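You operate a simulated robot arm through the tools that you are given. There is no shell and no other tool.

You are at the controls of a simulated two-armed robot. One attempt, no reset.

TASK
Move the pressed pack into the wedge clamp and wedge it.
Fine: it is in the hand press: green button once, then tray out; set the pack lengthwise at the clamp's open end, push it in to the stop, wedge home; other packs stay.

Only the result counts: the job must be done as asked and must still hold three seconds after the hand-in. Knocking over, shifting, dropping, spilling or breaking anything else fails it.

THE ROBOT
Two 7-joint arms with fingered hands on one trunk that stands fixed in place. Base frame: the origin is at the foot of the trunk, x ahead of it, y to its left, z up. Units: mm, rad, N and s.
The left shoulder is at [70, 169, 1168], the right one opposite. With the tool pointing down near the work surface each hand reaches from about 100 to 680 mm from the base axis, measured 20 degrees to its own side. Payload 3.4 kg a hand.
The tool frame of a hand sits at the grasp point between the pads (the TCP): z along the fingers, y along the line on which they close. The tips reach 23 mm beyond it. The gripper opens to 116 mm; its body begins 65 mm behind the TCP. The gripper is a hand of 4 fingers: y runs from the thumb to the fingers, the wrist lies at [0, 0, -211] in the tool frame.
Orientation is told as [roll, pitch, yaw] about the base's x, y, z axes, in that order, counted from this pose: with the fingers straight down and closing along the base's y, the tool's x points along the base's -x, its y along +y and its z along -z.

THE INTERFACE
- The arms move only by the tool jog_arm. It takes "left_targets", "right_targets" or both (then of equal length, played together; a hand with none holds still); each is a list that holds one entry, the list of rows, each a list of 6 numbers: the shift along the base's x, y, z in units of 30 mm (1.0 is 30 mm), then the turn, a rotation vector about the base's x, y, z in units of 6 degrees (1.0 is 6 degrees). In form: [[[x, y, z, rx, ry, rz], ...]]. A call has 1 to 20 rows; each row shifts and turns the commanded pose from where the row before left it. A call with a number of a shift or a turn outside -1 to 1 is refused whole. Each row takes 0.2 s and may step no farther than 50 mm and 0.15 rad from the row before; otherwise, the whole call is refused. A pose out of reach is approached as far as the arm can. The call stops where the force on the tool passes 90 N (or 10 N more than at its start, if that is more) or the arm is blocked; 0.2 s more then pass. In this call time passes only in rows, and 0.2 s behind the last. The reply holds the time, the measured pose of the TCP, the force on the tool along the base axes, the opening and the grip force, in the units named above and with some noise, with the torque about the TCP (base axes, N m) and any sound that the robot's microphone picked up, and new pictures: "views" is both (left out), scene, wrist or none (wrist: the cameras of the hands that moved).
- Cameras (640 x 400 px; columns grow to the right, rows downward): "scene" is now at [124.4, 45.8, 1396.9]; the picture's right is [0.54, -0.84, 0.00], its down [-0.48, -0.31, -0.82] and it looks along [0.69, 0.45, -0.57] (base axes); focal length 311 px, centre (320, 200). "left" rides on the left gripper at [-69, 1, -90] in its tool frame; the picture's right is [-0.01, -1.00, 0.00], its down [0.79, -0.01, -0.61] and it looks along [0.61, -0.01, 0.79] (tool axes); focal length 251 px, centre (320, 200). "right" rides on the right gripper at [69, 1, -90] in its tool frame; the picture's right is [-0.01, 1.00, 0.00], its down [-0.79, -0.01, -0.61] and it looks along [-0.61, -0.01, 0.79] (tool axes); focal length 251 px, centre (320, 200). There is no depth. A picture from a camera that has moved, and an enlarged one, comes with that camera's place and axes in the base frame and with its lens.
- slide_trunk(by): slides the trunk up (or, below 0, down) by that many mm; the arms and the scene camera ride with it, the base frame stays. It gives what a move gives, with no picture.
- move_fingers(finger1, finger2, finger3, thumb_bend, hand): sets how far each is bent, from 0 (flat) to 1 (curled in); at 0.3 the hand is open as for a grip, at 0.7 the pads meet at the TCP. One left out holds its place. A second passes; each finger stops where it meets its share of the squeeze, and holds until it gets a number again. It is the only way to open and close the hand. It gives what a move gives, with no picture; readings hold the bend of each and the force on the fingers (four entries, about 0 where the hand has none), thumb and palm.
- aim_head(pan, tilt): turns the head with the scene camera to pan (to the left, within 1.501 rad either way) and tilt (down, from -0.506 to 1.204), counted from straight ahead of the robot. It gives what a move gives, and a new picture of the scene camera.
- zoom(camera, box): a new picture of the part [left, top, right, bottom] of that camera's present view, enlarged. It takes no simulated time.
- finish_job(): hands the job in; it is judged then, once.

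Places have to be worked out from the pictures, the camera data and where the tool is seen. Open the grippers and draw the arms clear of the work before you hand the job in, unless the task says otherwise.

The tools are called after "Emit:" as a command line: name --argument value ..., lists and objects as JSON in quotes. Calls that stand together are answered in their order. jog_arm: Moves the arms, as the interface text tells. Its arguments: {"type":"object","properties":{"left_targets":{"type":"array","items":{"type":"array","items":{"type":"array","items":{"type":"number"}}}},"right_targets":{"type":"array","items":{"type":"array","items":{"type":"array","items":{"type":"number"}}}},"views":{"type":"string","enum":["both","scene","wrist","none"]}},"required":[]} The other tools are called the same way: slide_trunk (by) moves the trunk up or down; move_fingers (finger1, finger2, finger3, thumb_bend, hand) moves the fingers one by one; aim_head (pan, tilt) turns the head that bears the scene camera; zoom (camera, box) takes an enlarged picture of a part of a camera's view; finish_job () hands the job in.

At the start:

```text
clock: 0.0
left_tool_pos: [324.0, 435.9, 1156.6]
left_tcp_rot: [0.001, 0.0, -0.001]
left_ft_force: [-0.7, -0.9, 0.5]
left_moment: [0.01, -0.01, -0.02]
left_width: 115.7
left_grasp_force: 0.1
left_shape: jaw
left_bend: [0.3, 0.3, 0.3, 0.3]
left_finger forces: [0.0, 0.0, 0.1, 0.0, 0.0, 0.1]
right_tool_pos: [410.3, 0.7, 1049.1]
right_tcp_rot: [0.001, 0.0, 0.001]
right_ft_force: [-0.3, -0.5, 0.3]
right_moment: [-0.02, 0.01, 0.03]
right_width: 115.9
right_grasp_force: 0.0
right_shape: jaw
right_bend: [0.3, 0.3, 0.3, 0.3]
right_finger forces: [0.1, 0.0, 0.0, 0.0, 0.0, 0.1]
trunk travel left (down, up): [-675.0, 265.0]
head pan, tilt (commanded): [0.574, 0.604]
```

scene: 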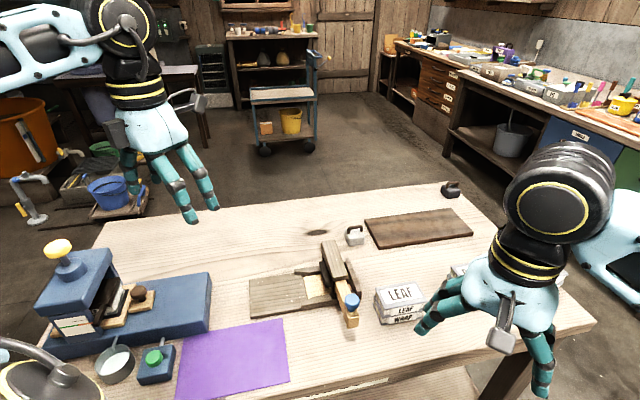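
right: 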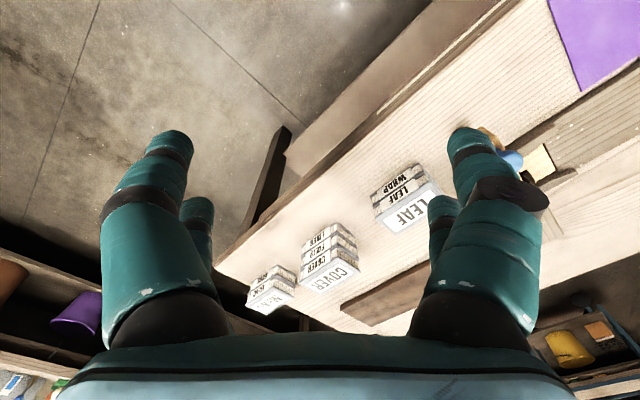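
left: 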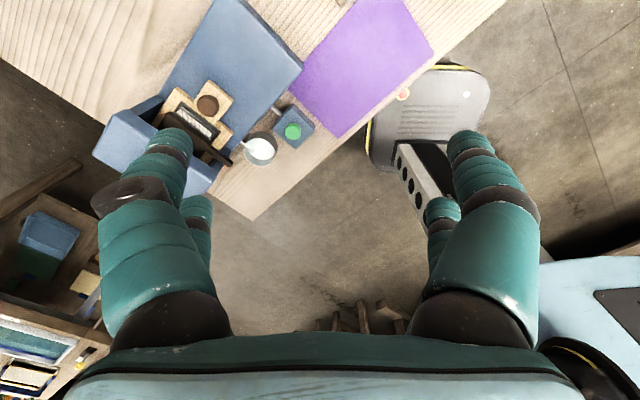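

I start by looking closely at the press, the button, and the clamp on the bench before moving anything.

Emit:
zoom --camera "scene" --box '[20, 220, 220, 400]'

Emit:
zoom --camera "scene" --box '[230, 210, 430, 340]'

Emit:
zoom --camera "left" --box '[80, 0, 460, 230]'

Emit:
zoom --camera "right" --box '[240, 100, 640, 330]'

```text
2.22 times, centred on (120, 310) of scene
camera zoom: at [124.4, 45.8, 1396.9], right [0.54, -0.84, 0.0], down [-0.48, -0.31, -0.82], along [0.69, 0.45, -0.57], focal length 691 px, centre (764, -44)
```

zoom: 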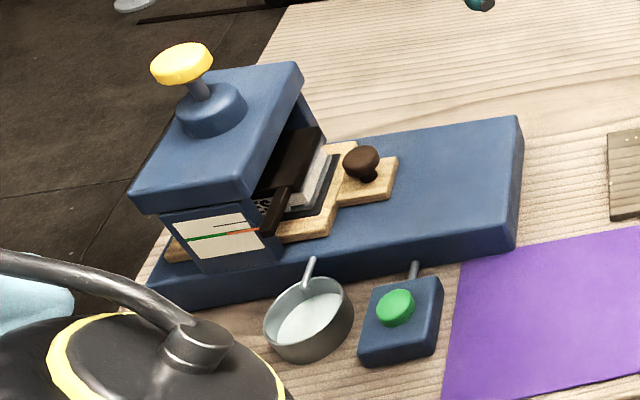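

```text
3.08 times, centred on (330, 275) of scene
camera zoom: at [124.4, 45.8, 1396.9], right [0.54, -0.84, 0.0], down [-0.48, -0.31, -0.82], along [0.69, 0.45, -0.57], focal length 957 px, centre (289, -31)
```

zoom: 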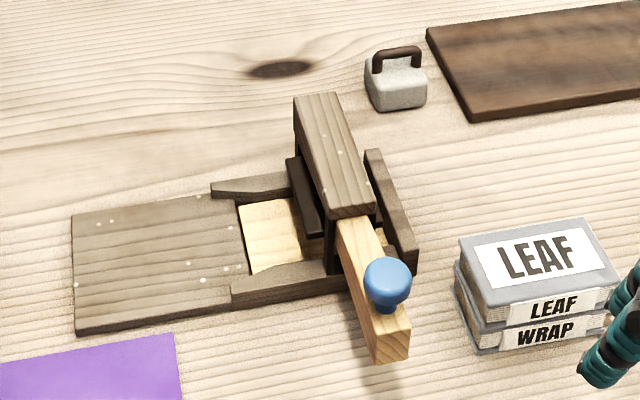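

```text
1.68 times, centred on (270, 115) of left
camera zoom: at [392.7, 436.8, 1246.1], right [0.01, -1.0, 0.0], down [-0.79, -0.01, 0.61], along [-0.61, -0.01, -0.79], focal length 424 px, centre (404, 343)
```

zoom: 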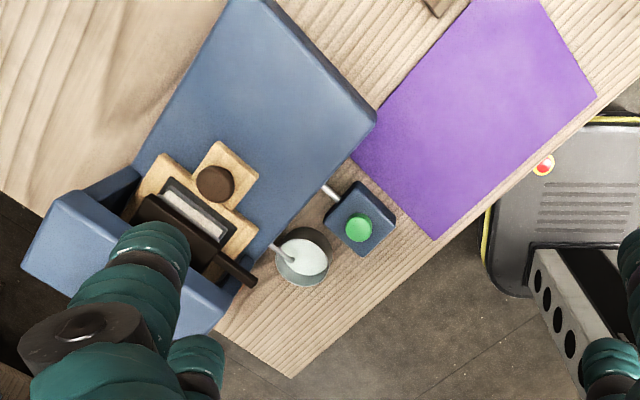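

```text
1.60 times, centred on (440, 215) of right
camera zoom: at [341.2, 0.3, 1138.7], right [0.01, 1.0, 0.0], down [0.79, -0.01, 0.61], along [0.61, -0.01, -0.79], focal length 402 px, centre (128, 176)
```

zoom: 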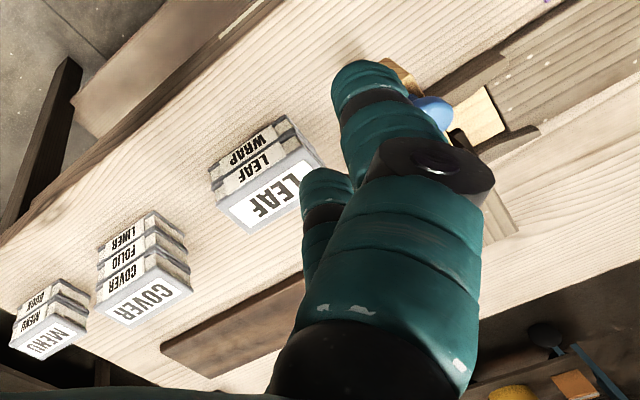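

The press's long axis and the clamp's axis both seem to run along about (0.71,-0.71) in the base frame, with the bench top near z=785. I zoom further to understand the pack, the tray, and the wedge details.

Emit:
zoom --camera "scene" --box '[60, 260, 160, 340]'

Emit:
zoom --camera "left" --box '[140, 60, 280, 160]'

Emit:
zoom --camera "scene" --box '[290, 230, 390, 340]'

Emit:
zoom --camera "scene" --box '[110, 320, 190, 400]'

```text
5.00 times, centred on (110, 300) of scene
camera zoom: at [124.4, 45.8, 1396.9], right [0.54, -0.84, 0.0], down [-0.48, -0.31, -0.82], along [0.69, 0.45, -0.57], focal length 1555 px, centre (1370, -300)
```

zoom: 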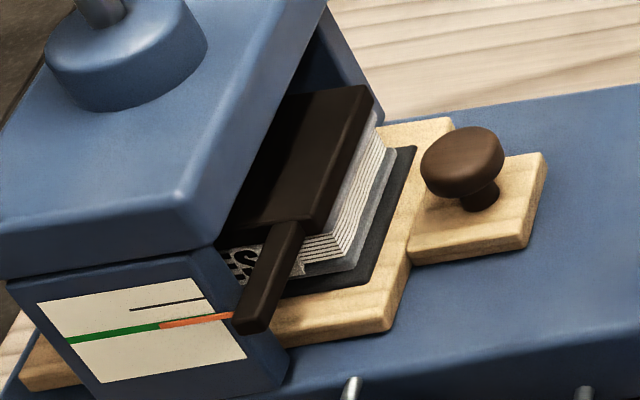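

```text
4.00 times, centred on (210, 110) of left
camera zoom: at [392.7, 436.8, 1246.1], right [0.01, -1.0, 0.0], down [-0.79, -0.01, 0.61], along [-0.61, -0.01, -0.79], focal length 1006 px, centre (760, 560)
```

zoom: 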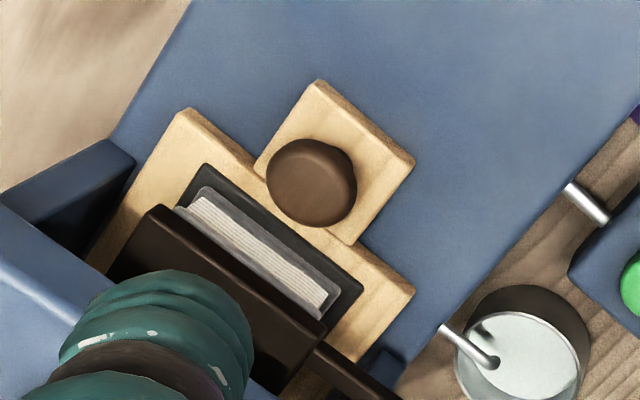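

```text
3.64 times, centred on (340, 285) of scene
camera zoom: at [124.4, 45.8, 1396.9], right [0.54, -0.84, 0.0], down [-0.48, -0.31, -0.82], along [0.69, 0.45, -0.57], focal length 1131 px, centre (247, -109)
```

zoom: 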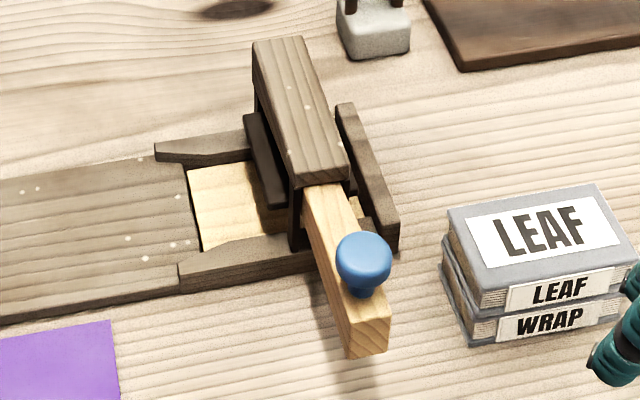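

```text
5.00 times, centred on (150, 360) of scene
camera zoom: at [124.4, 45.8, 1396.9], right [0.54, -0.84, 0.0], down [-0.48, -0.31, -0.82], along [0.69, 0.45, -0.57], focal length 1555 px, centre (1170, -600)
```

zoom: 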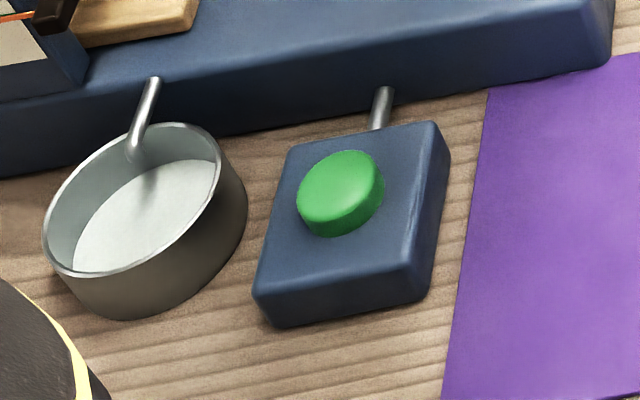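

The pack sits on the wooden tray under a dark platen whose arm reads against a scale, spine facing the near side, so it is already lengthwise along the press axis. I turn the head toward the press for a better view and look at the hands.

Emit:
aim_head --pan 0.95 --tilt 0.8

Emit:
zoom --camera "left" --box '[60, 100, 640, 400]'

```text
clock: 0.8
left_tool_pos: [324.4, 435.1, 1155.9]
left_tcp_rot: [-0.001, 0.0, 0.002]
left_ft_force: [-1.0, 0.3, -0.2]
left_moment: [0.01, 0.0, 0.01]
left_width: 115.8
left_grasp_force: 0.0
left_shape: jaw
left_bend: [0.3, 0.3, 0.3, 0.3]
left_finger forces: [0.0, 0.1, 0.1, 0.1, 0.0, 0.0]
right_tool_pos: [411.2, 0.1, 1048.7]
right_tcp_rot: [0.001, -0.001, -0.001]
right_ft_force: [-0.1, 0.6, -0.6]
right_moment: [0.03, 0.0, -0.02]
right_width: 116.0
right_grasp_force: 0.0
right_shape: jaw
right_bend: [0.3, 0.3, 0.3, 0.3]
right_finger forces: [0.0, 0.0, 0.0, 0.0, 0.1, 0.1]
trunk travel left (down, up): [-675.0, 265.0]
head pan, tilt (commanded): [0.949, 0.799]
camera scene: at [97.3, 63.3, 1380.4], right [0.81, -0.58, 0.0], down [-0.42, -0.58, -0.7], along [0.41, 0.57, -0.72], focal length 311 px, centre (320, 200)
```

scene: 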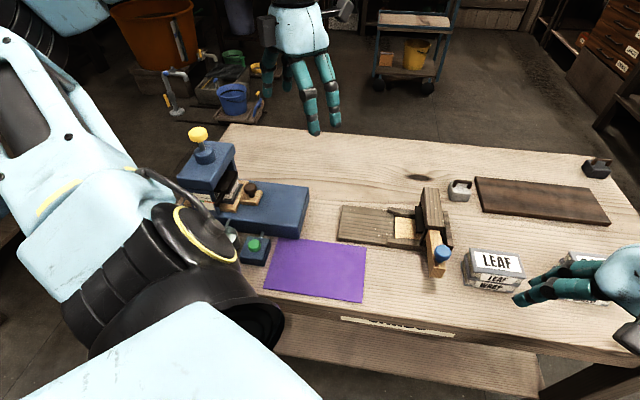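

```text
1.10 times, centred on (350, 250) of left
camera zoom: at [392.7, 436.7, 1246.1], right [0.01, -1.0, 0.0], down [-0.79, -0.01, 0.61], along [-0.61, -0.01, -0.79], focal length 277 px, centre (287, 145)
```

zoom: 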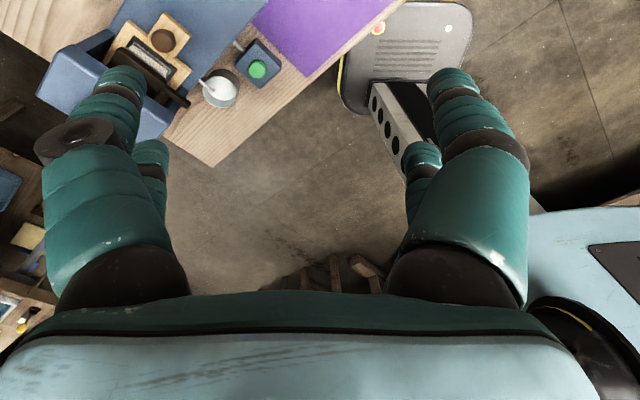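

The left shoulder blocks part of this view, so I'll use an in-between aim. I bend finger1 of the left hand alone to learn which digit is which.

Emit:
move_fingers --hand "left" --finger1 0.7

Emit:
zoom --camera "left" --box '[0, 0, 640, 400]'

Emit:
move_fingers --hand "left" --finger1 1.0 --finger2 0.7 --thumb_bend 1.0

Emit:
zoom --camera "left" --box '[0, 0, 640, 400]'

```text
clock: 1.9
left_tool_pos: [324.2, 436.7, 1157.9]
left_tcp_rot: [0.001, -0.001, 0.001]
left_ft_force: [0.4, 0.1, -0.4]
left_moment: [0.0, -0.02, 0.04]
left_width: 59.3
left_grasp_force: 0.2
left_shape: fingers
left_bend: [0.7, 0.3, 0.3, 0.3]
left_finger forces: [0.1, 0.1, 0.1, 0.0, 0.0, 0.0]
right_tool_pos: [409.9, 0.3, 1048.7]
right_tcp_rot: [0.0, 0.0, 0.0]
right_ft_force: [1.1, 1.0, 0.4]
right_moment: [0.06, 0.02, 0.01]
right_width: 115.9
right_grasp_force: 0.0
right_shape: jaw
right_bend: [0.3, 0.3, 0.3, 0.3]
right_finger forces: [0.0, 0.0, 0.0, 0.0, 0.0, 0.1]
trunk travel left (down, up): [-675.0, 265.0]
head pan, tilt (commanded): [0.949, 0.799]
```

```text
1.00 times, centred on (320, 200) of left (not enlarged: the box is as wide or as high as the picture)
camera zoom: at [392.7, 436.8, 1246.1], right [0.01, -1.0, 0.0], down [-0.79, -0.01, 0.61], along [-0.61, -0.01, -0.79], focal length 251 px, centre (320, 200)
```

zoom: 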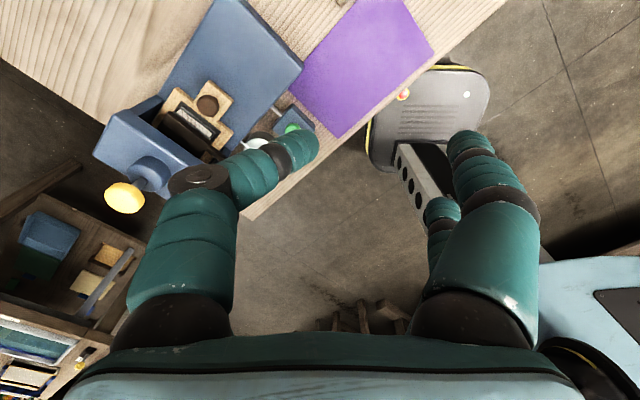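

```text
clock: 2.9
left_tool_pos: [324.0, 434.9, 1156.9]
left_tcp_rot: [-0.001, 0.001, -0.001]
left_ft_force: [-0.6, -0.3, 0.5]
left_moment: [-0.01, -0.01, 0.0]
left_width: 27.3
left_grasp_force: 0.1
left_shape: fingers
left_bend: [1.0, 0.7, 0.3, 0.97]
left_finger forces: [0.1, 0.1, 0.0, 0.1, 0.0, 0.0]
right_tool_pos: [409.9, 0.2, 1048.7]
right_tcp_rot: [0.0, 0.001, 0.001]
right_ft_force: [-0.6, 0.6, -0.6]
right_moment: [-0.01, -0.01, 0.02]
right_width: 115.8
right_grasp_force: 0.2
right_shape: jaw
right_bend: [0.3, 0.3, 0.3, 0.3]
right_finger forces: [0.0, 0.0, 0.0, 0.0, 0.0, 0.1]
trunk travel left (down, up): [-675.0, 265.0]
head pan, tilt (commanded): [0.949, 0.799]
```

```text
1.00 times, centred on (320, 200) of left (not enlarged: the box is as wide or as high as the picture)
camera zoom: at [392.7, 436.8, 1246.1], right [0.01, -1.0, 0.0], down [-0.79, -0.01, 0.61], along [-0.61, -0.01, -0.79], focal length 251 px, centre (320, 200)
```

zoom: 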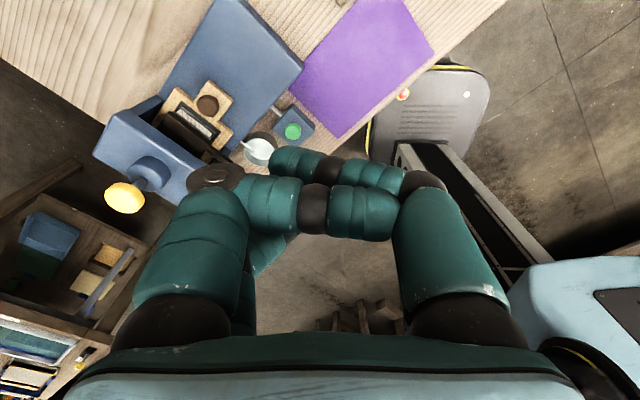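

finger1 is the digit nearest the camera on the +y side. I check from the scene camera what the hand looks like now.

Emit:
zoom --camera "scene" --box '[220, 0, 400, 150]'

Emit:
move_fingers --hand "left" --finger1 1.0 --finger2 0.7 --finger3 1.0 --thumb_bend 0.3

Emit:
zoom --camera "scene" --box '[220, 0, 400, 150]'

Emit:
zoom --camera "left" --box '[0, 0, 640, 400]'

```text
2.67 times, centred on (310, 75) of scene
camera zoom: at [97.3, 63.4, 1380.4], right [0.81, -0.58, 0.0], down [-0.42, -0.58, -0.7], along [0.41, 0.57, -0.72], focal length 829 px, centre (347, 533)
```

zoom: 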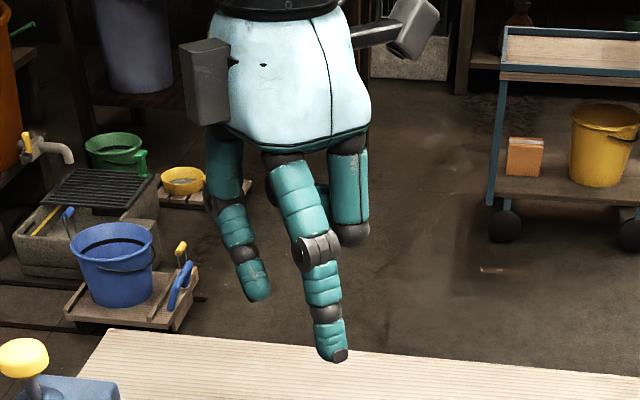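

```text
clock: 3.9
left_tool_pos: [324.4, 436.2, 1157.0]
left_tcp_rot: [-0.002, 0.0, 0.0]
left_ft_force: [-0.1, 0.9, 0.3]
left_moment: [-0.01, 0.01, -0.01]
left_width: 49.6
left_grasp_force: 0.0
left_shape: fingers
left_bend: [1.0, 0.69, 1.0, 0.3]
left_finger forces: [0.0, 0.1, 0.0, 0.1, 0.0, 0.0]
right_tool_pos: [410.7, 0.7, 1048.5]
right_tcp_rot: [0.0, 0.0, -0.001]
right_ft_force: [-0.4, -0.9, 0.0]
right_moment: [0.0, -0.05, -0.01]
right_width: 115.8
right_grasp_force: 0.0
right_shape: jaw
right_bend: [0.3, 0.3, 0.3, 0.3]
right_finger forces: [0.0, 0.1, 0.1, 0.0, 0.1, 0.0]
trunk travel left (down, up): [-675.0, 265.0]
head pan, tilt (commanded): [0.949, 0.799]
```

```text
2.67 times, centred on (310, 75) of scene
camera zoom: at [97.3, 63.4, 1380.4], right [0.81, -0.58, 0.0], down [-0.42, -0.58, -0.7], along [0.41, 0.57, -0.72], focal length 829 px, centre (347, 533)
```

zoom: 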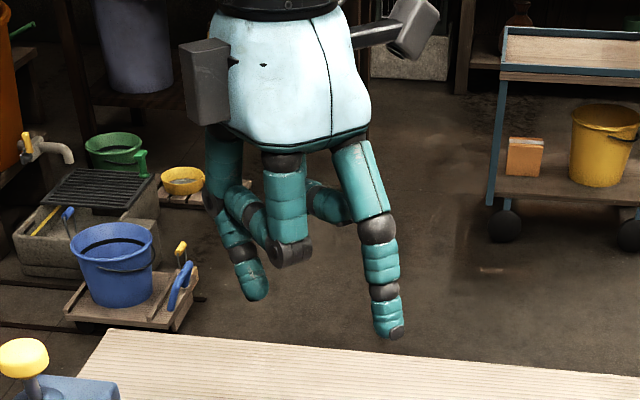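

```text
1.00 times, centred on (320, 200) of left (not enlarged: the box is as wide or as high as the picture)
camera zoom: at [392.7, 436.8, 1246.1], right [0.01, -1.0, 0.0], down [-0.79, -0.01, 0.61], along [-0.61, -0.01, -0.79], focal length 251 px, centre (320, 200)
```

zoom: 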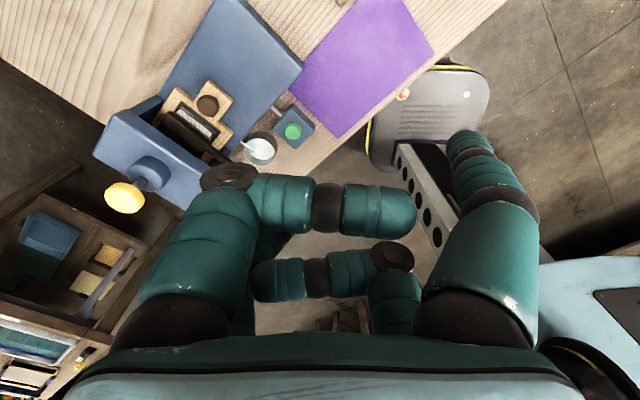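

The digits form a 2x2 grid: finger1 (+y,-x), finger2 (+y,+x), finger3 (-y,+x), thumb (-y,-x). I judge the green button top at about [217,481,821]; I'll leave only finger1 extended and bring it above the button, with the hand body on the robot side, clear of cup and press.

Emit:
move_fingers --hand "left" --finger1 0.3 --finger2 1.0 --finger3 1.0 --thumb_bend 1.0

Emit:
jog_arm --left_targets '[[[-0.47, -0.08, -0.9, 0, 0, 0], [-0.47, -0.08, -0.9, 0, 0, 0], [-0.47, -0.08, -0.9, 0, 0, 0], [-0.47, -0.08, -0.9, 0, 0, 0], [-0.47, -0.08, -0.9, 0, 0, 0], [-0.47, -0.08, -0.9, 0, 0, 0], [-0.47, -0.08, -0.9, 0, 0, 0], [-0.47, -0.08, -0.9, 0, 0, 0], [-0.47, -0.08, -0.9, 0, 0, 0]]]'

Emit:
aim_head --pan 0.75 --tilt 0.75

```text
clock: 4.8
left_tool_pos: [324.3, 435.9, 1156.8]
left_tcp_rot: [0.0, -0.001, -0.001]
left_ft_force: [0.1, -1.8, 0.1]
left_moment: [0.03, 0.0, 0.03]
left_width: 34.4
left_grasp_force: 0.1
left_shape: fingers
left_bend: [0.3, 0.91, 1.0, 1.0]
left_finger forces: [0.1, 0.0, 0.1, 0.1, 0.0, 0.0]
right_tool_pos: [410.6, 0.5, 1049.2]
right_tcp_rot: [0.002, 0.0, 0.0]
right_ft_force: [-0.3, 0.2, 0.0]
right_moment: [0.0, 0.02, 0.03]
right_width: 115.7
right_grasp_force: 0.0
right_shape: jaw
right_bend: [0.3, 0.3, 0.3, 0.3]
right_finger forces: [0.1, 0.0, 0.1, 0.0, 0.1, 0.0]
trunk travel left (down, up): [-675.0, 265.0]
head pan, tilt (commanded): [0.949, 0.799]
```

```text
clock: 6.8
left_tool_pos: [204.9, 423.3, 911.2]
left_tcp_rot: [-0.004, 0.003, 0.001]
left_ft_force: [-0.4, -0.6, -0.2]
left_moment: [-0.01, 0.01, 0.03]
left_width: 34.4
left_grasp_force: 0.0
left_shape: fingers
left_bend: [0.3, 0.91, 1.0, 1.0]
left_finger forces: [0.0, 0.0, 0.0, 0.0, 0.1, 0.1]
left hand out of reach, approached as far as the arm can: row 8, 9
right_tool_pos: [410.5, 0.5, 1047.5]
right_tcp_rot: [-0.003, 0.0, 0.0]
right_ft_force: [0.3, 0.5, 0.4]
right_moment: [-0.01, 0.02, 0.01]
right_width: 116.0
right_grasp_force: 0.0
right_shape: jaw
right_bend: [0.3, 0.3, 0.3, 0.3]
right_finger forces: [0.0, 0.1, 0.1, 0.0, 0.0, 0.0]
trunk travel left (down, up): [-675.0, 265.0]
head pan, tilt (commanded): [0.949, 0.799]
camera scene: at [97.5, 64.1, 1380.3], right [0.81, -0.58, 0.0], down [-0.42, -0.58, -0.7], along [0.41, 0.57, -0.72], focal length 311 px, centre (320, 200)
camera left: at [273.8, 424.6, 1000.3], right [0.01, -1.0, 0.0], down [-0.79, 0.0, 0.61], along [-0.61, -0.01, -0.79], focal length 251 px, centre (320, 200)
```

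scene: 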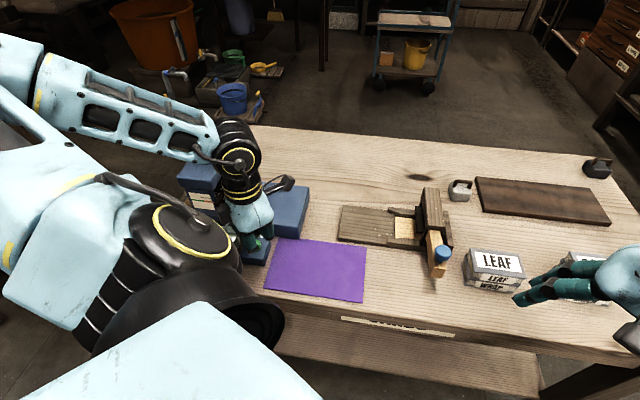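
left: 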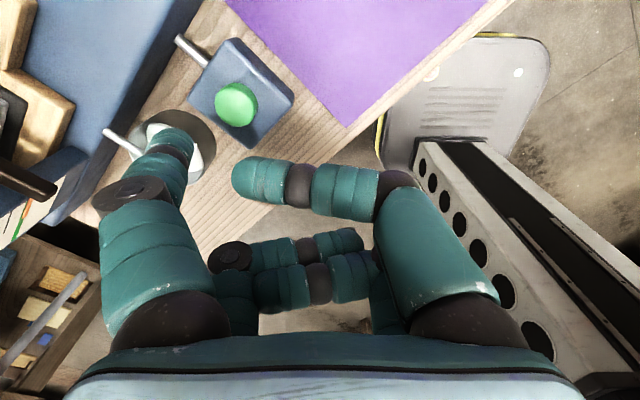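

```text
clock: 7.6
left_tool_pos: [203.5, 423.3, 912.4]
left_tcp_rot: [-0.004, 0.002, -0.001]
left_ft_force: [0.2, -0.9, -0.2]
left_moment: [0.01, -0.02, 0.0]
left_width: 34.5
left_grasp_force: 0.1
left_shape: fingers
left_bend: [0.3, 0.91, 1.0, 1.0]
left_finger forces: [0.1, 0.0, 0.0, 0.1, 0.1, 0.0]
right_tool_pos: [410.0, -0.1, 1048.3]
right_tcp_rot: [0.001, -0.001, 0.002]
right_ft_force: [0.1, 0.0, -0.3]
right_moment: [0.03, 0.01, 0.0]
right_width: 116.1
right_grasp_force: 0.0
right_shape: jaw
right_bend: [0.3, 0.3, 0.3, 0.3]
right_finger forces: [0.0, 0.1, 0.0, 0.1, 0.1, 0.0]
trunk travel left (down, up): [-675.0, 265.0]
head pan, tilt (commanded): [0.75, 0.75]
camera scene: at [110.7, 54.2, 1384.4], right [0.68, -0.73, 0.0], down [-0.5, -0.47, -0.73], along [0.53, 0.5, -0.68], focal length 311 px, centre (320, 200)
```

scene: 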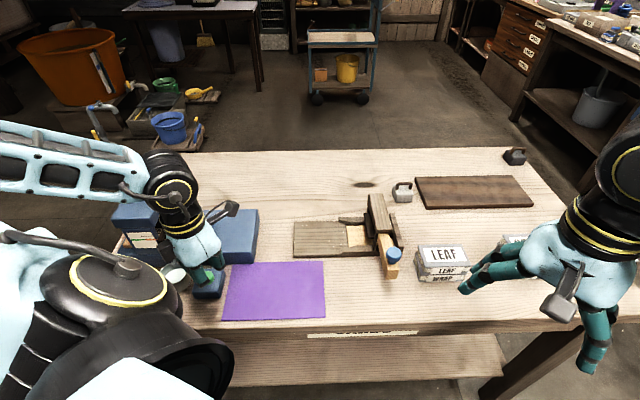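

The arm folded too far at this height (rows 8–9 out of reach): the wrist is only ~290 mm from the shoulder. I'll raise the trunk to give the arms more room, then lower the hand again.

Emit:
slide_trunk --by 180

Emit:
jog_arm --left_targets '[[[-0.1, -0.1, -0.95, 0, 0, 0], [0, 0, -0.95, 0, 0, 0], [0, 0, -0.95, 0, 0, 0], [0, 0, -0.95, 0, 0, 0], [0, 0, -0.95, 0, 0, 0]]]'

```text
clock: 9.6
left_tool_pos: [204.3, 423.9, 1090.8]
left_tcp_rot: [-0.005, 0.001, 0.0]
left_ft_force: [-0.6, -0.1, 0.2]
left_moment: [0.02, 0.0, -0.01]
left_width: 34.4
left_grasp_force: 0.1
left_shape: fingers
left_bend: [0.3, 0.91, 1.0, 1.0]
left_finger forces: [0.0, 0.0, 0.0, 0.0, 0.0, 0.1]
right_tool_pos: [410.7, 0.5, 1228.5]
right_tcp_rot: [0.0, 0.001, 0.001]
right_ft_force: [0.7, 0.1, -0.1]
right_moment: [0.0, -0.01, 0.01]
right_width: 115.5
right_grasp_force: 0.1
right_shape: jaw
right_bend: [0.3, 0.3, 0.3, 0.3]
right_finger forces: [0.1, 0.1, 0.1, 0.0, 0.1, 0.0]
trunk travel left (down, up): [-855.0, 85.0]
head pan, tilt (commanded): [0.75, 0.75]
```

```text
clock: 10.8
left_tool_pos: [204.3, 420.3, 948.9]
left_tcp_rot: [-0.004, 0.002, 0.0]
left_ft_force: [-0.4, 0.5, -0.1]
left_moment: [0.02, -0.01, -0.02]
left_width: 34.3
left_grasp_force: 0.1
left_shape: fingers
left_bend: [0.3, 0.91, 1.0, 1.0]
left_finger forces: [0.0, 0.0, 0.1, 0.1, 0.1, 0.0]
right_tool_pos: [412.1, 0.5, 1228.2]
right_tcp_rot: [-0.002, -0.001, 0.001]
right_ft_force: [-0.3, 0.5, 0.1]
right_moment: [-0.02, -0.01, -0.02]
right_width: 116.0
right_grasp_force: 0.0
right_shape: jaw
right_bend: [0.3, 0.3, 0.3, 0.3]
right_finger forces: [0.0, 0.1, 0.0, 0.0, 0.1, 0.1]
trunk travel left (down, up): [-855.0, 85.0]
head pan, tilt (commanded): [0.75, 0.75]
camera scene: at [111.8, 55.4, 1564.3], right [0.68, -0.73, 0.0], down [-0.5, -0.47, -0.73], along [0.53, 0.5, -0.68], focal length 311 px, centre (320, 200)
camera left: at [272.8, 421.7, 1038.6], right [0.01, -1.0, 0.0], down [-0.79, -0.01, 0.61], along [-0.61, -0.01, -0.79], focal length 251 px, centre (320, 200)
```

scene: 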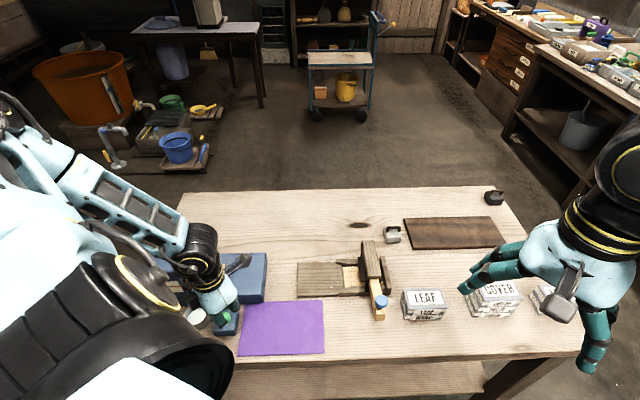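
left: 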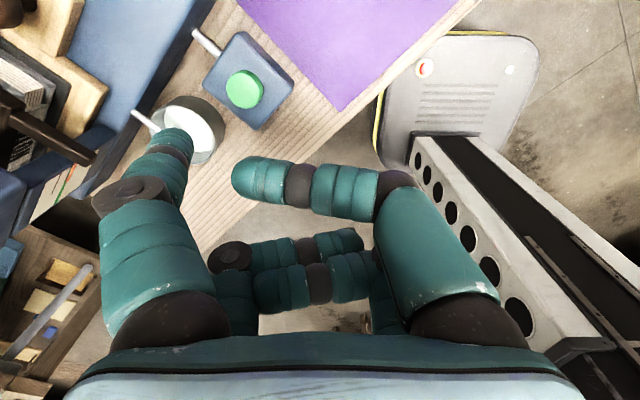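

Triangulating again puts the button top at about [218,482,821]; finger1's tip lies at TCP+(22,68,-23), i.e. nearly above it. I correct by a few mm, descend about 80 mm and check alignment.

Emit:
jog_arm --left_targets '[[[-0.25, -0.2, -0.9, 0, 0, 0], [0, 0, -0.9, 0, 0, 0], [0, 0, -0.8, 0, 0, 0]]]'

Emit:
zoom --camera "scene" --box '[160, 240, 280, 350]'

```text
clock: 11.6
left_tool_pos: [195.9, 412.2, 870.8]
left_tcp_rot: [-0.003, 0.002, 0.001]
left_ft_force: [0.1, 0.5, -0.4]
left_moment: [-0.02, 0.01, 0.01]
left_width: 34.5
left_grasp_force: 0.0
left_shape: fingers
left_bend: [0.3, 0.91, 1.0, 1.0]
left_finger forces: [0.1, 0.1, 0.0, 0.0, 0.1, 0.0]
right_tool_pos: [410.7, 0.9, 1227.9]
right_tcp_rot: [0.001, 0.001, 0.0]
right_ft_force: [-0.7, -0.9, -0.8]
right_moment: [0.02, 0.0, -0.01]
right_width: 115.7
right_grasp_force: 0.1
right_shape: jaw
right_bend: [0.3, 0.3, 0.3, 0.3]
right_finger forces: [0.0, 0.1, 0.1, 0.0, 0.0, 0.1]
trunk travel left (down, up): [-855.0, 85.0]
head pan, tilt (commanded): [0.75, 0.75]
camera scene: at [111.0, 54.6, 1564.4], right [0.68, -0.73, 0.0], down [-0.5, -0.47, -0.73], along [0.53, 0.5, -0.68], focal length 311 px, centre (320, 200)
camera left: at [264.9, 413.4, 960.0], right [0.01, -1.0, 0.0], down [-0.79, -0.01, 0.61], along [-0.61, -0.01, -0.79], focal length 251 px, centre (320, 200)
```

scene: 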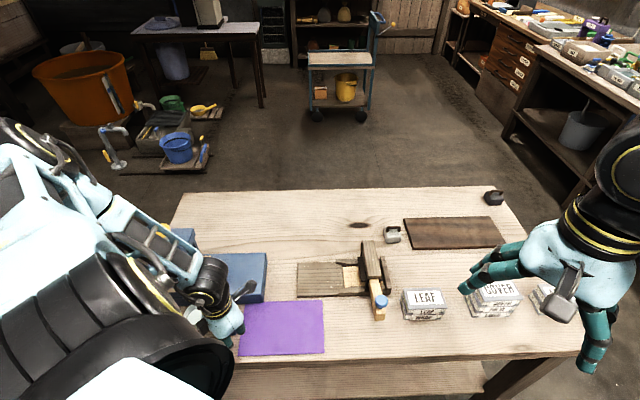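
left: 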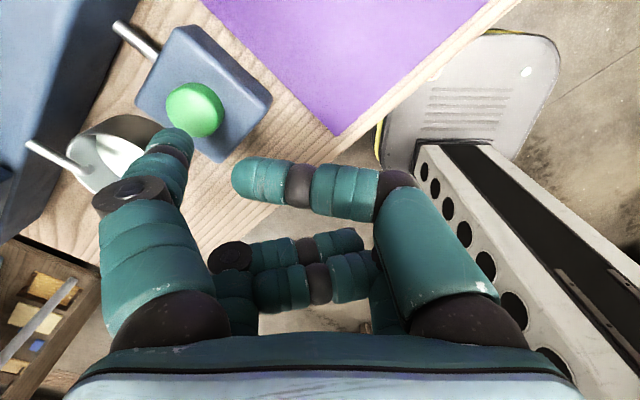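

```text
3.64 times, centred on (220, 295) of scene
camera zoom: at [111.0, 54.6, 1564.4], right [0.68, -0.73, 0.0], down [-0.5, -0.47, -0.73], along [0.53, 0.5, -0.68], focal length 1131 px, centre (684, -146)
```

zoom: 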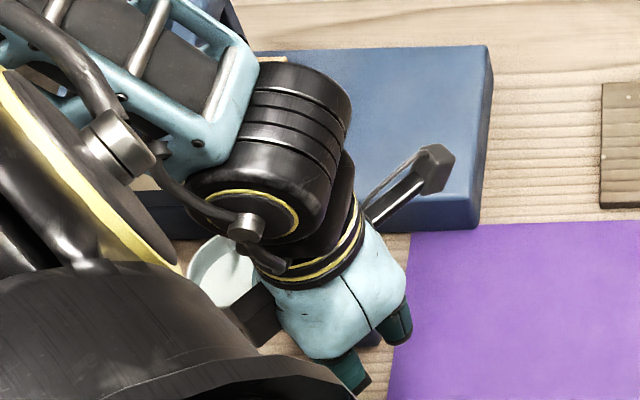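

The geometry now puts finger1's tip directly above the button (predicted and seen positions agree within ~3 px). I go down 22 mm and then in small steps, watching force and sound.

Emit:
jog_arm --left_targets '[[[0, 0, -0.4, 0, 0, 0], [0, 0, -0.3, 0, 0, 0]]]' --views "wrist"

Emit:
jog_arm --left_targets '[[[0, 0, -0.1, 0, 0, 0]]]' --views "none"

```text
clock: 12.2
left_tool_pos: [195.6, 412.0, 850.2]
left_tcp_rot: [-0.004, 0.002, 0.0]
left_ft_force: [0.2, 0.9, 0.7]
left_moment: [0.0, 0.0, 0.0]
left_width: 34.2
left_grasp_force: 0.1
left_shape: fingers
left_bend: [0.3, 0.91, 1.0, 1.0]
left_finger forces: [0.1, 0.0, 0.0, 0.0, 0.0, 0.1]
right_tool_pos: [410.2, 1.4, 1228.2]
right_tcp_rot: [0.0, 0.0, 0.0]
right_ft_force: [0.1, 0.2, -0.3]
right_moment: [0.01, 0.05, -0.03]
right_width: 115.7
right_grasp_force: 0.1
right_shape: jaw
right_bend: [0.3, 0.3, 0.3, 0.3]
right_finger forces: [0.0, 0.1, 0.0, 0.0, 0.0, 0.1]
trunk travel left (down, up): [-855.0, 85.0]
head pan, tilt (commanded): [0.75, 0.75]
camera left: at [264.5, 414.0, 939.4], right [0.01, -1.0, 0.0], down [-0.79, 0.0, 0.61], along [-0.61, -0.01, -0.79], focal length 251 px, centre (320, 200)
```

left: 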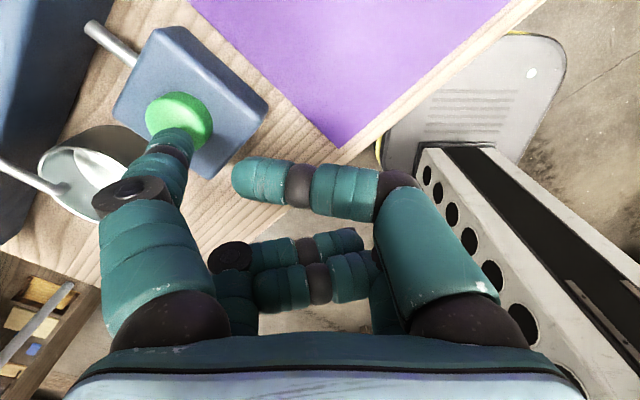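

```text
clock: 12.6
left_tool_pos: [195.1, 412.8, 846.5]
left_tcp_rot: [-0.002, 0.002, 0.0]
left_ft_force: [-0.9, -0.2, 0.5]
left_moment: [0.01, 0.02, -0.05]
left_width: 34.3
left_grasp_force: 0.0
left_shape: fingers
left_bend: [0.3, 0.91, 1.0, 1.0]
left_finger forces: [0.1, 0.0, 0.1, 0.0, 0.0, 0.0]
right_tool_pos: [410.6, 0.1, 1228.5]
right_tcp_rot: [-0.001, -0.001, -0.001]
right_ft_force: [-0.9, -0.2, -0.3]
right_moment: [-0.03, -0.01, -0.03]
right_width: 116.1
right_grasp_force: 0.0
right_shape: jaw
right_bend: [0.3, 0.3, 0.3, 0.3]
right_finger forces: [0.0, 0.0, 0.0, 0.0, 0.0, 0.0]
trunk travel left (down, up): [-855.0, 85.0]
head pan, tilt (commanded): [0.75, 0.75]
```

No contact yet at TCP z=846.5. I keep going down in small steps until I feel the button.

Emit:
jog_arm --left_targets '[[[0, 0, -0.1, 0, 0, 0]]]' --views "none"

Emit:
jog_arm --left_targets '[[[0, 0, -0.1, 0, 0, 0]]]' --views "wrist"

```text
clock: 13.0
left_tool_pos: [195.8, 412.8, 845.6]
left_tcp_rot: [-0.002, 0.001, 0.001]
left_ft_force: [-0.5, 0.4, 1.3]
left_moment: [0.02, 0.0, -0.03]
left_width: 34.5
left_grasp_force: 0.1
left_shape: fingers
left_bend: [0.3, 0.91, 1.0, 1.0]
left_finger forces: [0.8, 0.0, 0.1, 0.0, 0.0, 0.0]
right_tool_pos: [409.6, 0.1, 1228.7]
right_tcp_rot: [-0.001, 0.0, 0.0]
right_ft_force: [-0.6, -0.1, -0.2]
right_moment: [0.0, 0.01, 0.02]
right_width: 115.8
right_grasp_force: 0.3
right_shape: jaw
right_bend: [0.3, 0.3, 0.3, 0.3]
right_finger forces: [0.1, 0.0, 0.0, 0.0, 0.0, 0.0]
trunk travel left (down, up): [-855.0, 85.0]
head pan, tilt (commanded): [0.75, 0.75]
```

```text
clock: 13.4
left_tool_pos: [195.1, 413.2, 842.0]
left_tcp_rot: [-0.003, 0.002, -0.002]
left_ft_force: [1.1, -0.6, 2.3]
left_moment: [0.14, -0.04, -0.01]
left_width: 34.7
left_grasp_force: 0.9
left_shape: fingers
left_bend: [0.3, 0.91, 1.0, 1.0]
left_finger forces: [2.0, 0.1, 0.0, 0.0, 0.1, 0.0]
right_tool_pos: [411.3, 0.0, 1229.2]
right_tcp_rot: [0.001, 0.001, 0.0]
right_ft_force: [0.4, 0.3, 0.5]
right_moment: [-0.01, 0.03, 0.0]
right_width: 116.0
right_grasp_force: 0.0
right_shape: jaw
right_bend: [0.3, 0.3, 0.3, 0.3]
right_finger forces: [0.0, 0.0, 0.0, 0.0, 0.0, 0.0]
trunk travel left (down, up): [-855.0, 85.0]
head pan, tilt (commanded): [0.75, 0.75]
heard: click
camera left: at [263.3, 414.5, 930.6], right [0.01, -1.0, 0.0], down [-0.79, 0.0, 0.61], along [-0.61, -0.01, -0.79], focal length 251 px, centre (320, 200)
```

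left: 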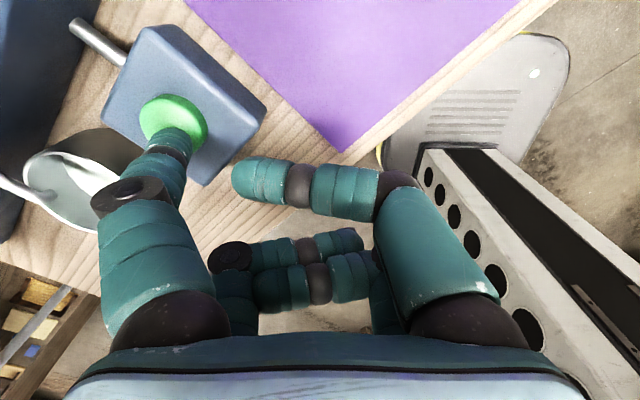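

The microphone heard a click with about 2 N on finger1: the button has been pressed once. I lift straight up and look at the press.

Emit:
jog_arm --left_targets '[[[0, 0, 0.9, 0, 0, 0], [0, 0, 0.95, 0, 0, 0], [0, 0, 0.95, 0, 0, 0], [0, 0, 0.95, 0, 0, 0], [0, 0, 0.95, 0, 0, 0], [0.3, -0.2, 0.95, 0, 0, 0], [0.4, -0.2, 0.95, 0, 0, 0]]]'

Emit:
zoom --camera "left" --box '[0, 0, 260, 160]'

```text
clock: 15.0
left_tool_pos: [215.9, 399.8, 1039.6]
left_tcp_rot: [-0.003, 0.004, 0.0]
left_ft_force: [0.1, 0.7, 0.2]
left_moment: [0.0, 0.02, 0.01]
left_width: 34.6
left_grasp_force: 0.1
left_shape: fingers
left_bend: [0.3, 0.91, 1.0, 1.0]
left_finger forces: [0.1, 0.0, 0.0, 0.0, 0.0, 0.1]
right_tool_pos: [410.2, 0.7, 1227.7]
right_tcp_rot: [0.001, -0.001, 0.001]
right_ft_force: [0.7, 0.0, 0.0]
right_moment: [0.02, -0.01, 0.01]
right_width: 116.0
right_grasp_force: 0.1
right_shape: jaw
right_bend: [0.3, 0.3, 0.3, 0.3]
right_finger forces: [0.0, 0.0, 0.0, 0.1, 0.0, 0.1]
trunk travel left (down, up): [-855.0, 85.0]
head pan, tilt (commanded): [0.75, 0.75]
camera scene: at [110.6, 53.1, 1564.4], right [0.68, -0.73, 0.0], down [-0.5, -0.46, -0.73], along [0.54, 0.5, -0.68], focal length 311 px, centre (320, 200)
camera left: at [284.9, 401.1, 1129.0], right [0.01, -1.0, 0.0], down [-0.79, -0.01, 0.61], along [-0.61, -0.01, -0.79], focal length 251 px, centre (320, 200)
```

scene: 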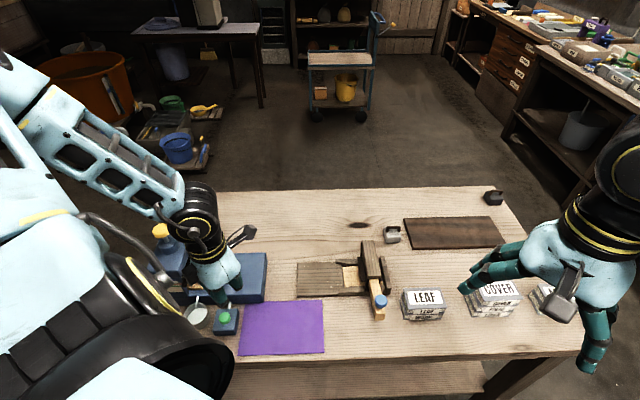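
left: 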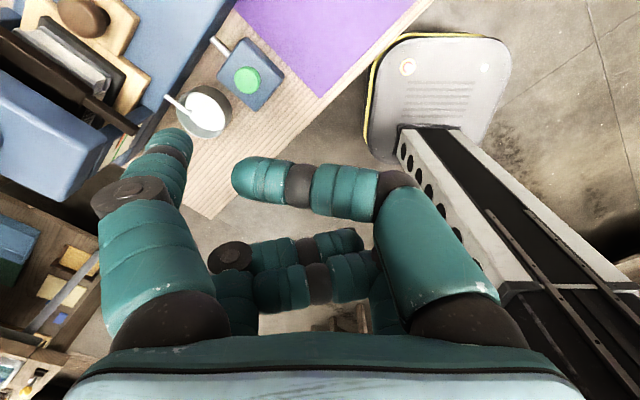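

```text
2.46 times, centred on (130, 80) of left
camera zoom: at [284.9, 401.1, 1129.0], right [0.01, -1.0, 0.0], down [-0.79, -0.01, 0.61], along [-0.61, -0.01, -0.79], focal length 619 px, centre (788, 495)
```

zoom: 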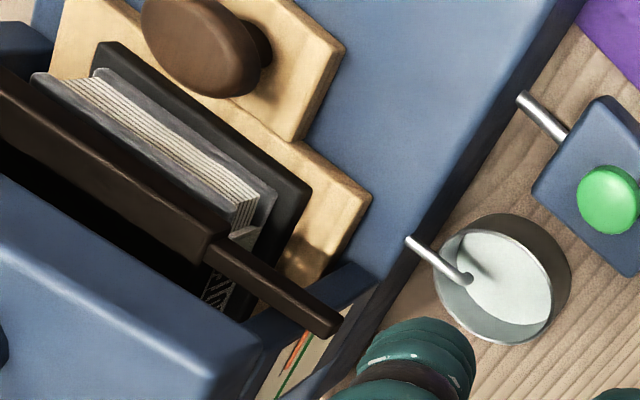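

The button popped back and the platen seems to be coming up. I open the hand and swing it to the outfeed end of the press with yaw -45° (closing line across the press) so that the wrist camera looks back into it.

Emit:
move_fingers --hand "left" --finger1 0.3 --finger2 0.3 --finger3 0.3 --thumb_bend 0.3

Emit:
jog_arm --left_targets '[[[0.617, 0.458, 0.17, 0, 0, -0.9375], [0.617, 0.458, 0.17, 0, 0, -0.9375], [0.617, 0.458, 0.17, 0, 0, -0.9375], [0.617, 0.458, 0.17, 0, 0, -0.9375], [0.617, 0.458, 0.17, 0, 0, -0.9375], [0.617, 0.458, 0.17, 0, 0, -0.9375], [0.617, 0.458, 0.17, 0, 0, -0.9375], [0.617, 0.458, 0.17, 0, 0, -0.9375]]]'

Emit:
zoom --camera "left" --box '[180, 40, 460, 215]'

```text
clock: 16.0
left_tool_pos: [216.9, 400.5, 1038.8]
left_tcp_rot: [-0.003, 0.003, 0.0]
left_ft_force: [0.1, 0.6, 1.0]
left_moment: [-0.01, 0.0, -0.02]
left_width: 117.2
left_grasp_force: 0.1
left_shape: fingers
left_bend: [0.3, 0.3, 0.3, 0.3]
left_finger forces: [0.0, 0.0, 0.1, 0.0, 0.1, 0.0]
right_tool_pos: [410.5, 0.6, 1229.0]
right_tcp_rot: [0.0, 0.0, 0.001]
right_ft_force: [0.1, 0.3, -0.5]
right_moment: [0.06, -0.01, -0.01]
right_width: 115.7
right_grasp_force: 0.0
right_shape: jaw
right_bend: [0.3, 0.3, 0.3, 0.3]
right_finger forces: [0.0, 0.0, 0.1, 0.0, 0.0, 0.1]
trunk travel left (down, up): [-855.0, 85.0]
head pan, tilt (commanded): [0.75, 0.75]
```

```text
clock: 17.8
left_tool_pos: [363.1, 514.1, 1082.4]
left_tcp_rot: [-0.005, 0.001, -0.787]
left_ft_force: [-0.2, 0.0, -0.1]
left_moment: [0.01, 0.02, -0.02]
left_width: 117.0
left_grasp_force: 0.1
left_shape: fingers
left_bend: [0.3, 0.3, 0.3, 0.3]
left_finger forces: [0.0, 0.1, 0.1, 0.1, 0.0, 0.1]
right_tool_pos: [411.5, 0.8, 1228.0]
right_tcp_rot: [-0.002, 0.0, -0.001]
right_ft_force: [0.5, -0.8, 0.7]
right_moment: [-0.03, -0.01, 0.01]
right_width: 116.0
right_grasp_force: 0.2
right_shape: jaw
right_bend: [0.3, 0.3, 0.3, 0.3]
right_finger forces: [0.1, 0.1, 0.0, 0.1, 0.1, 0.0]
trunk travel left (down, up): [-855.0, 85.0]
head pan, tilt (commanded): [0.75, 0.75]
camera scene: at [111.9, 55.4, 1564.2], right [0.68, -0.73, 0.0], down [-0.5, -0.47, -0.73], along [0.53, 0.5, -0.68], focal length 311 px, centre (320, 200)
camera left: at [412.8, 465.5, 1170.3], right [-0.7, -0.71, 0.0], down [-0.56, 0.56, 0.61], along [-0.44, 0.42, -0.79], focal length 251 px, centre (320, 200)
```

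scene: 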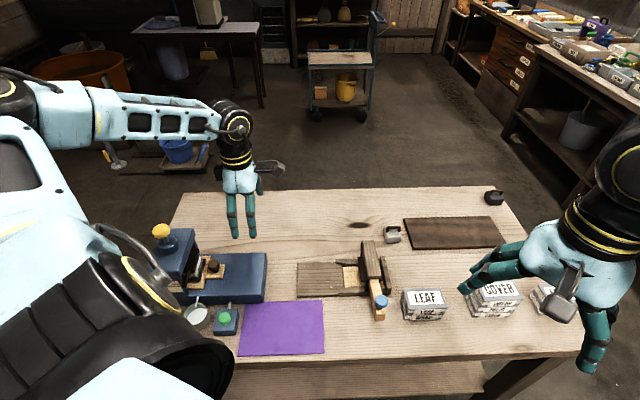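
left: 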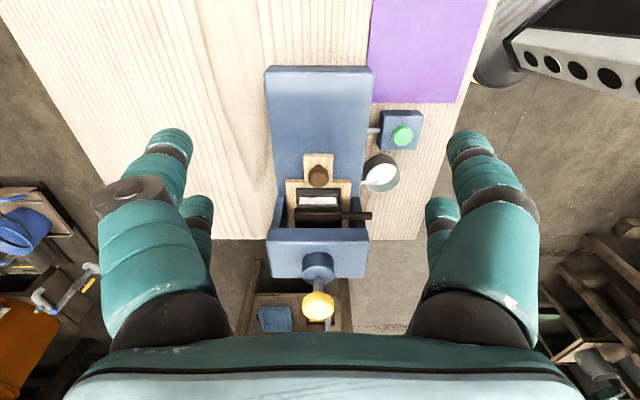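

```text
2.29 times, centred on (320, 128) of left
camera zoom: at [412.8, 465.5, 1170.3], right [-0.7, -0.71, 0.0], down [-0.56, 0.56, 0.61], along [-0.44, 0.42, -0.79], focal length 575 px, centre (320, 366)
```

zoom: 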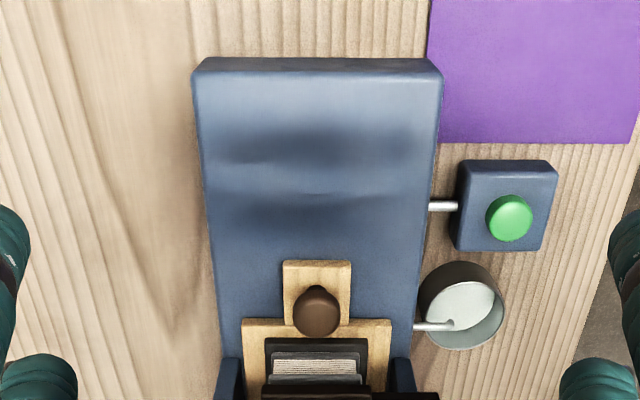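

The wrist camera is aligned with the press axis. Let me zoom on the platen and its pointer from both cameras to see whether the press has released.

Emit:
zoom --camera "scene" --box '[150, 215, 280, 315]'

Emit:
zoom --camera "left" --box '[260, 140, 390, 240]'

```text
4.00 times, centred on (215, 265) of scene
camera zoom: at [111.9, 55.4, 1564.2], right [0.68, -0.73, 0.0], down [-0.5, -0.47, -0.73], along [0.53, 0.5, -0.68], focal length 1244 px, centre (740, -60)
```

zoom: 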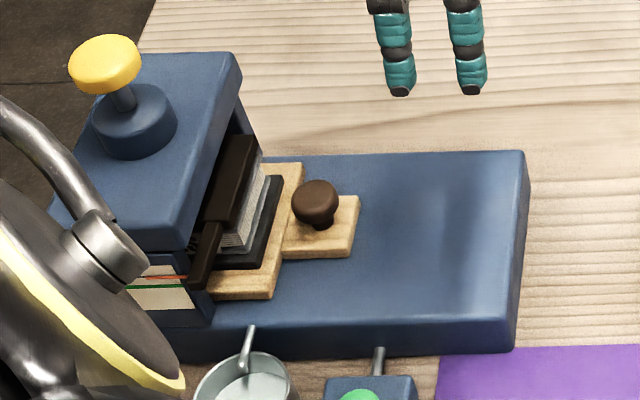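

```text
4.00 times, centred on (325, 190) of left
camera zoom: at [412.8, 465.5, 1170.3], right [-0.7, -0.71, 0.0], down [-0.56, 0.56, 0.61], along [-0.44, 0.42, -0.79], focal length 1006 px, centre (300, 240)
```

zoom: 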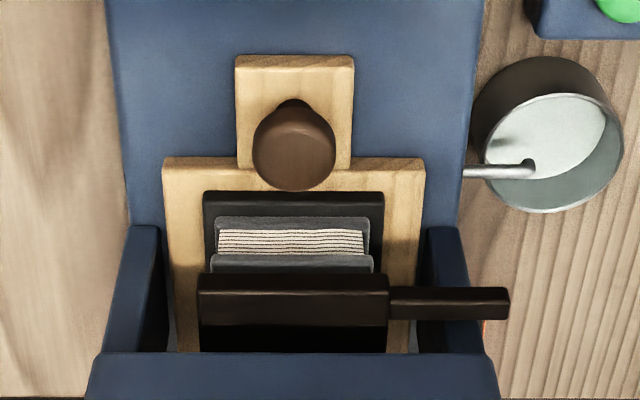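

Emit:
zoom --camera "scene" --box '[172, 272, 212, 297]'

Emit:
zoom --camera "left" --box '[290, 185, 350, 225]'

```text
16.00 times, centred on (192, 284) of scene
camera zoom: at [111.9, 55.4, 1564.2], right [0.68, -0.73, 0.0], down [-0.5, -0.47, -0.73], along [0.53, 0.5, -0.68], focal length 4975 px, centre (2368, -1152)
```

zoom: 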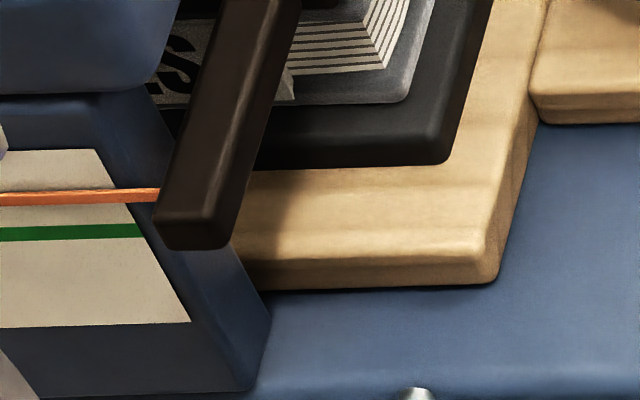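

```text
10.00 times, centred on (320, 205) of left
camera zoom: at [412.8, 465.5, 1170.3], right [-0.7, -0.71, 0.0], down [-0.56, 0.56, 0.61], along [-0.44, 0.42, -0.79], focal length 2514 px, centre (320, 150)
```

zoom: 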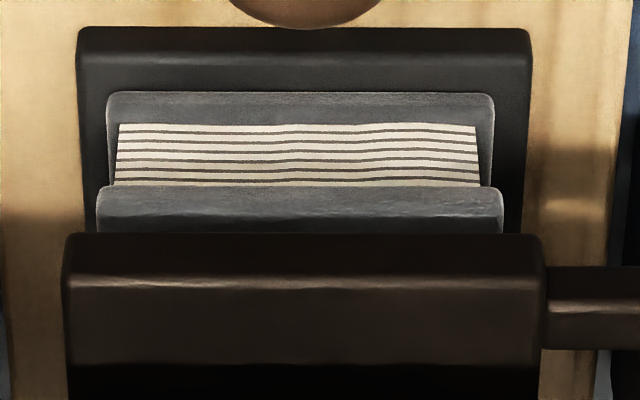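

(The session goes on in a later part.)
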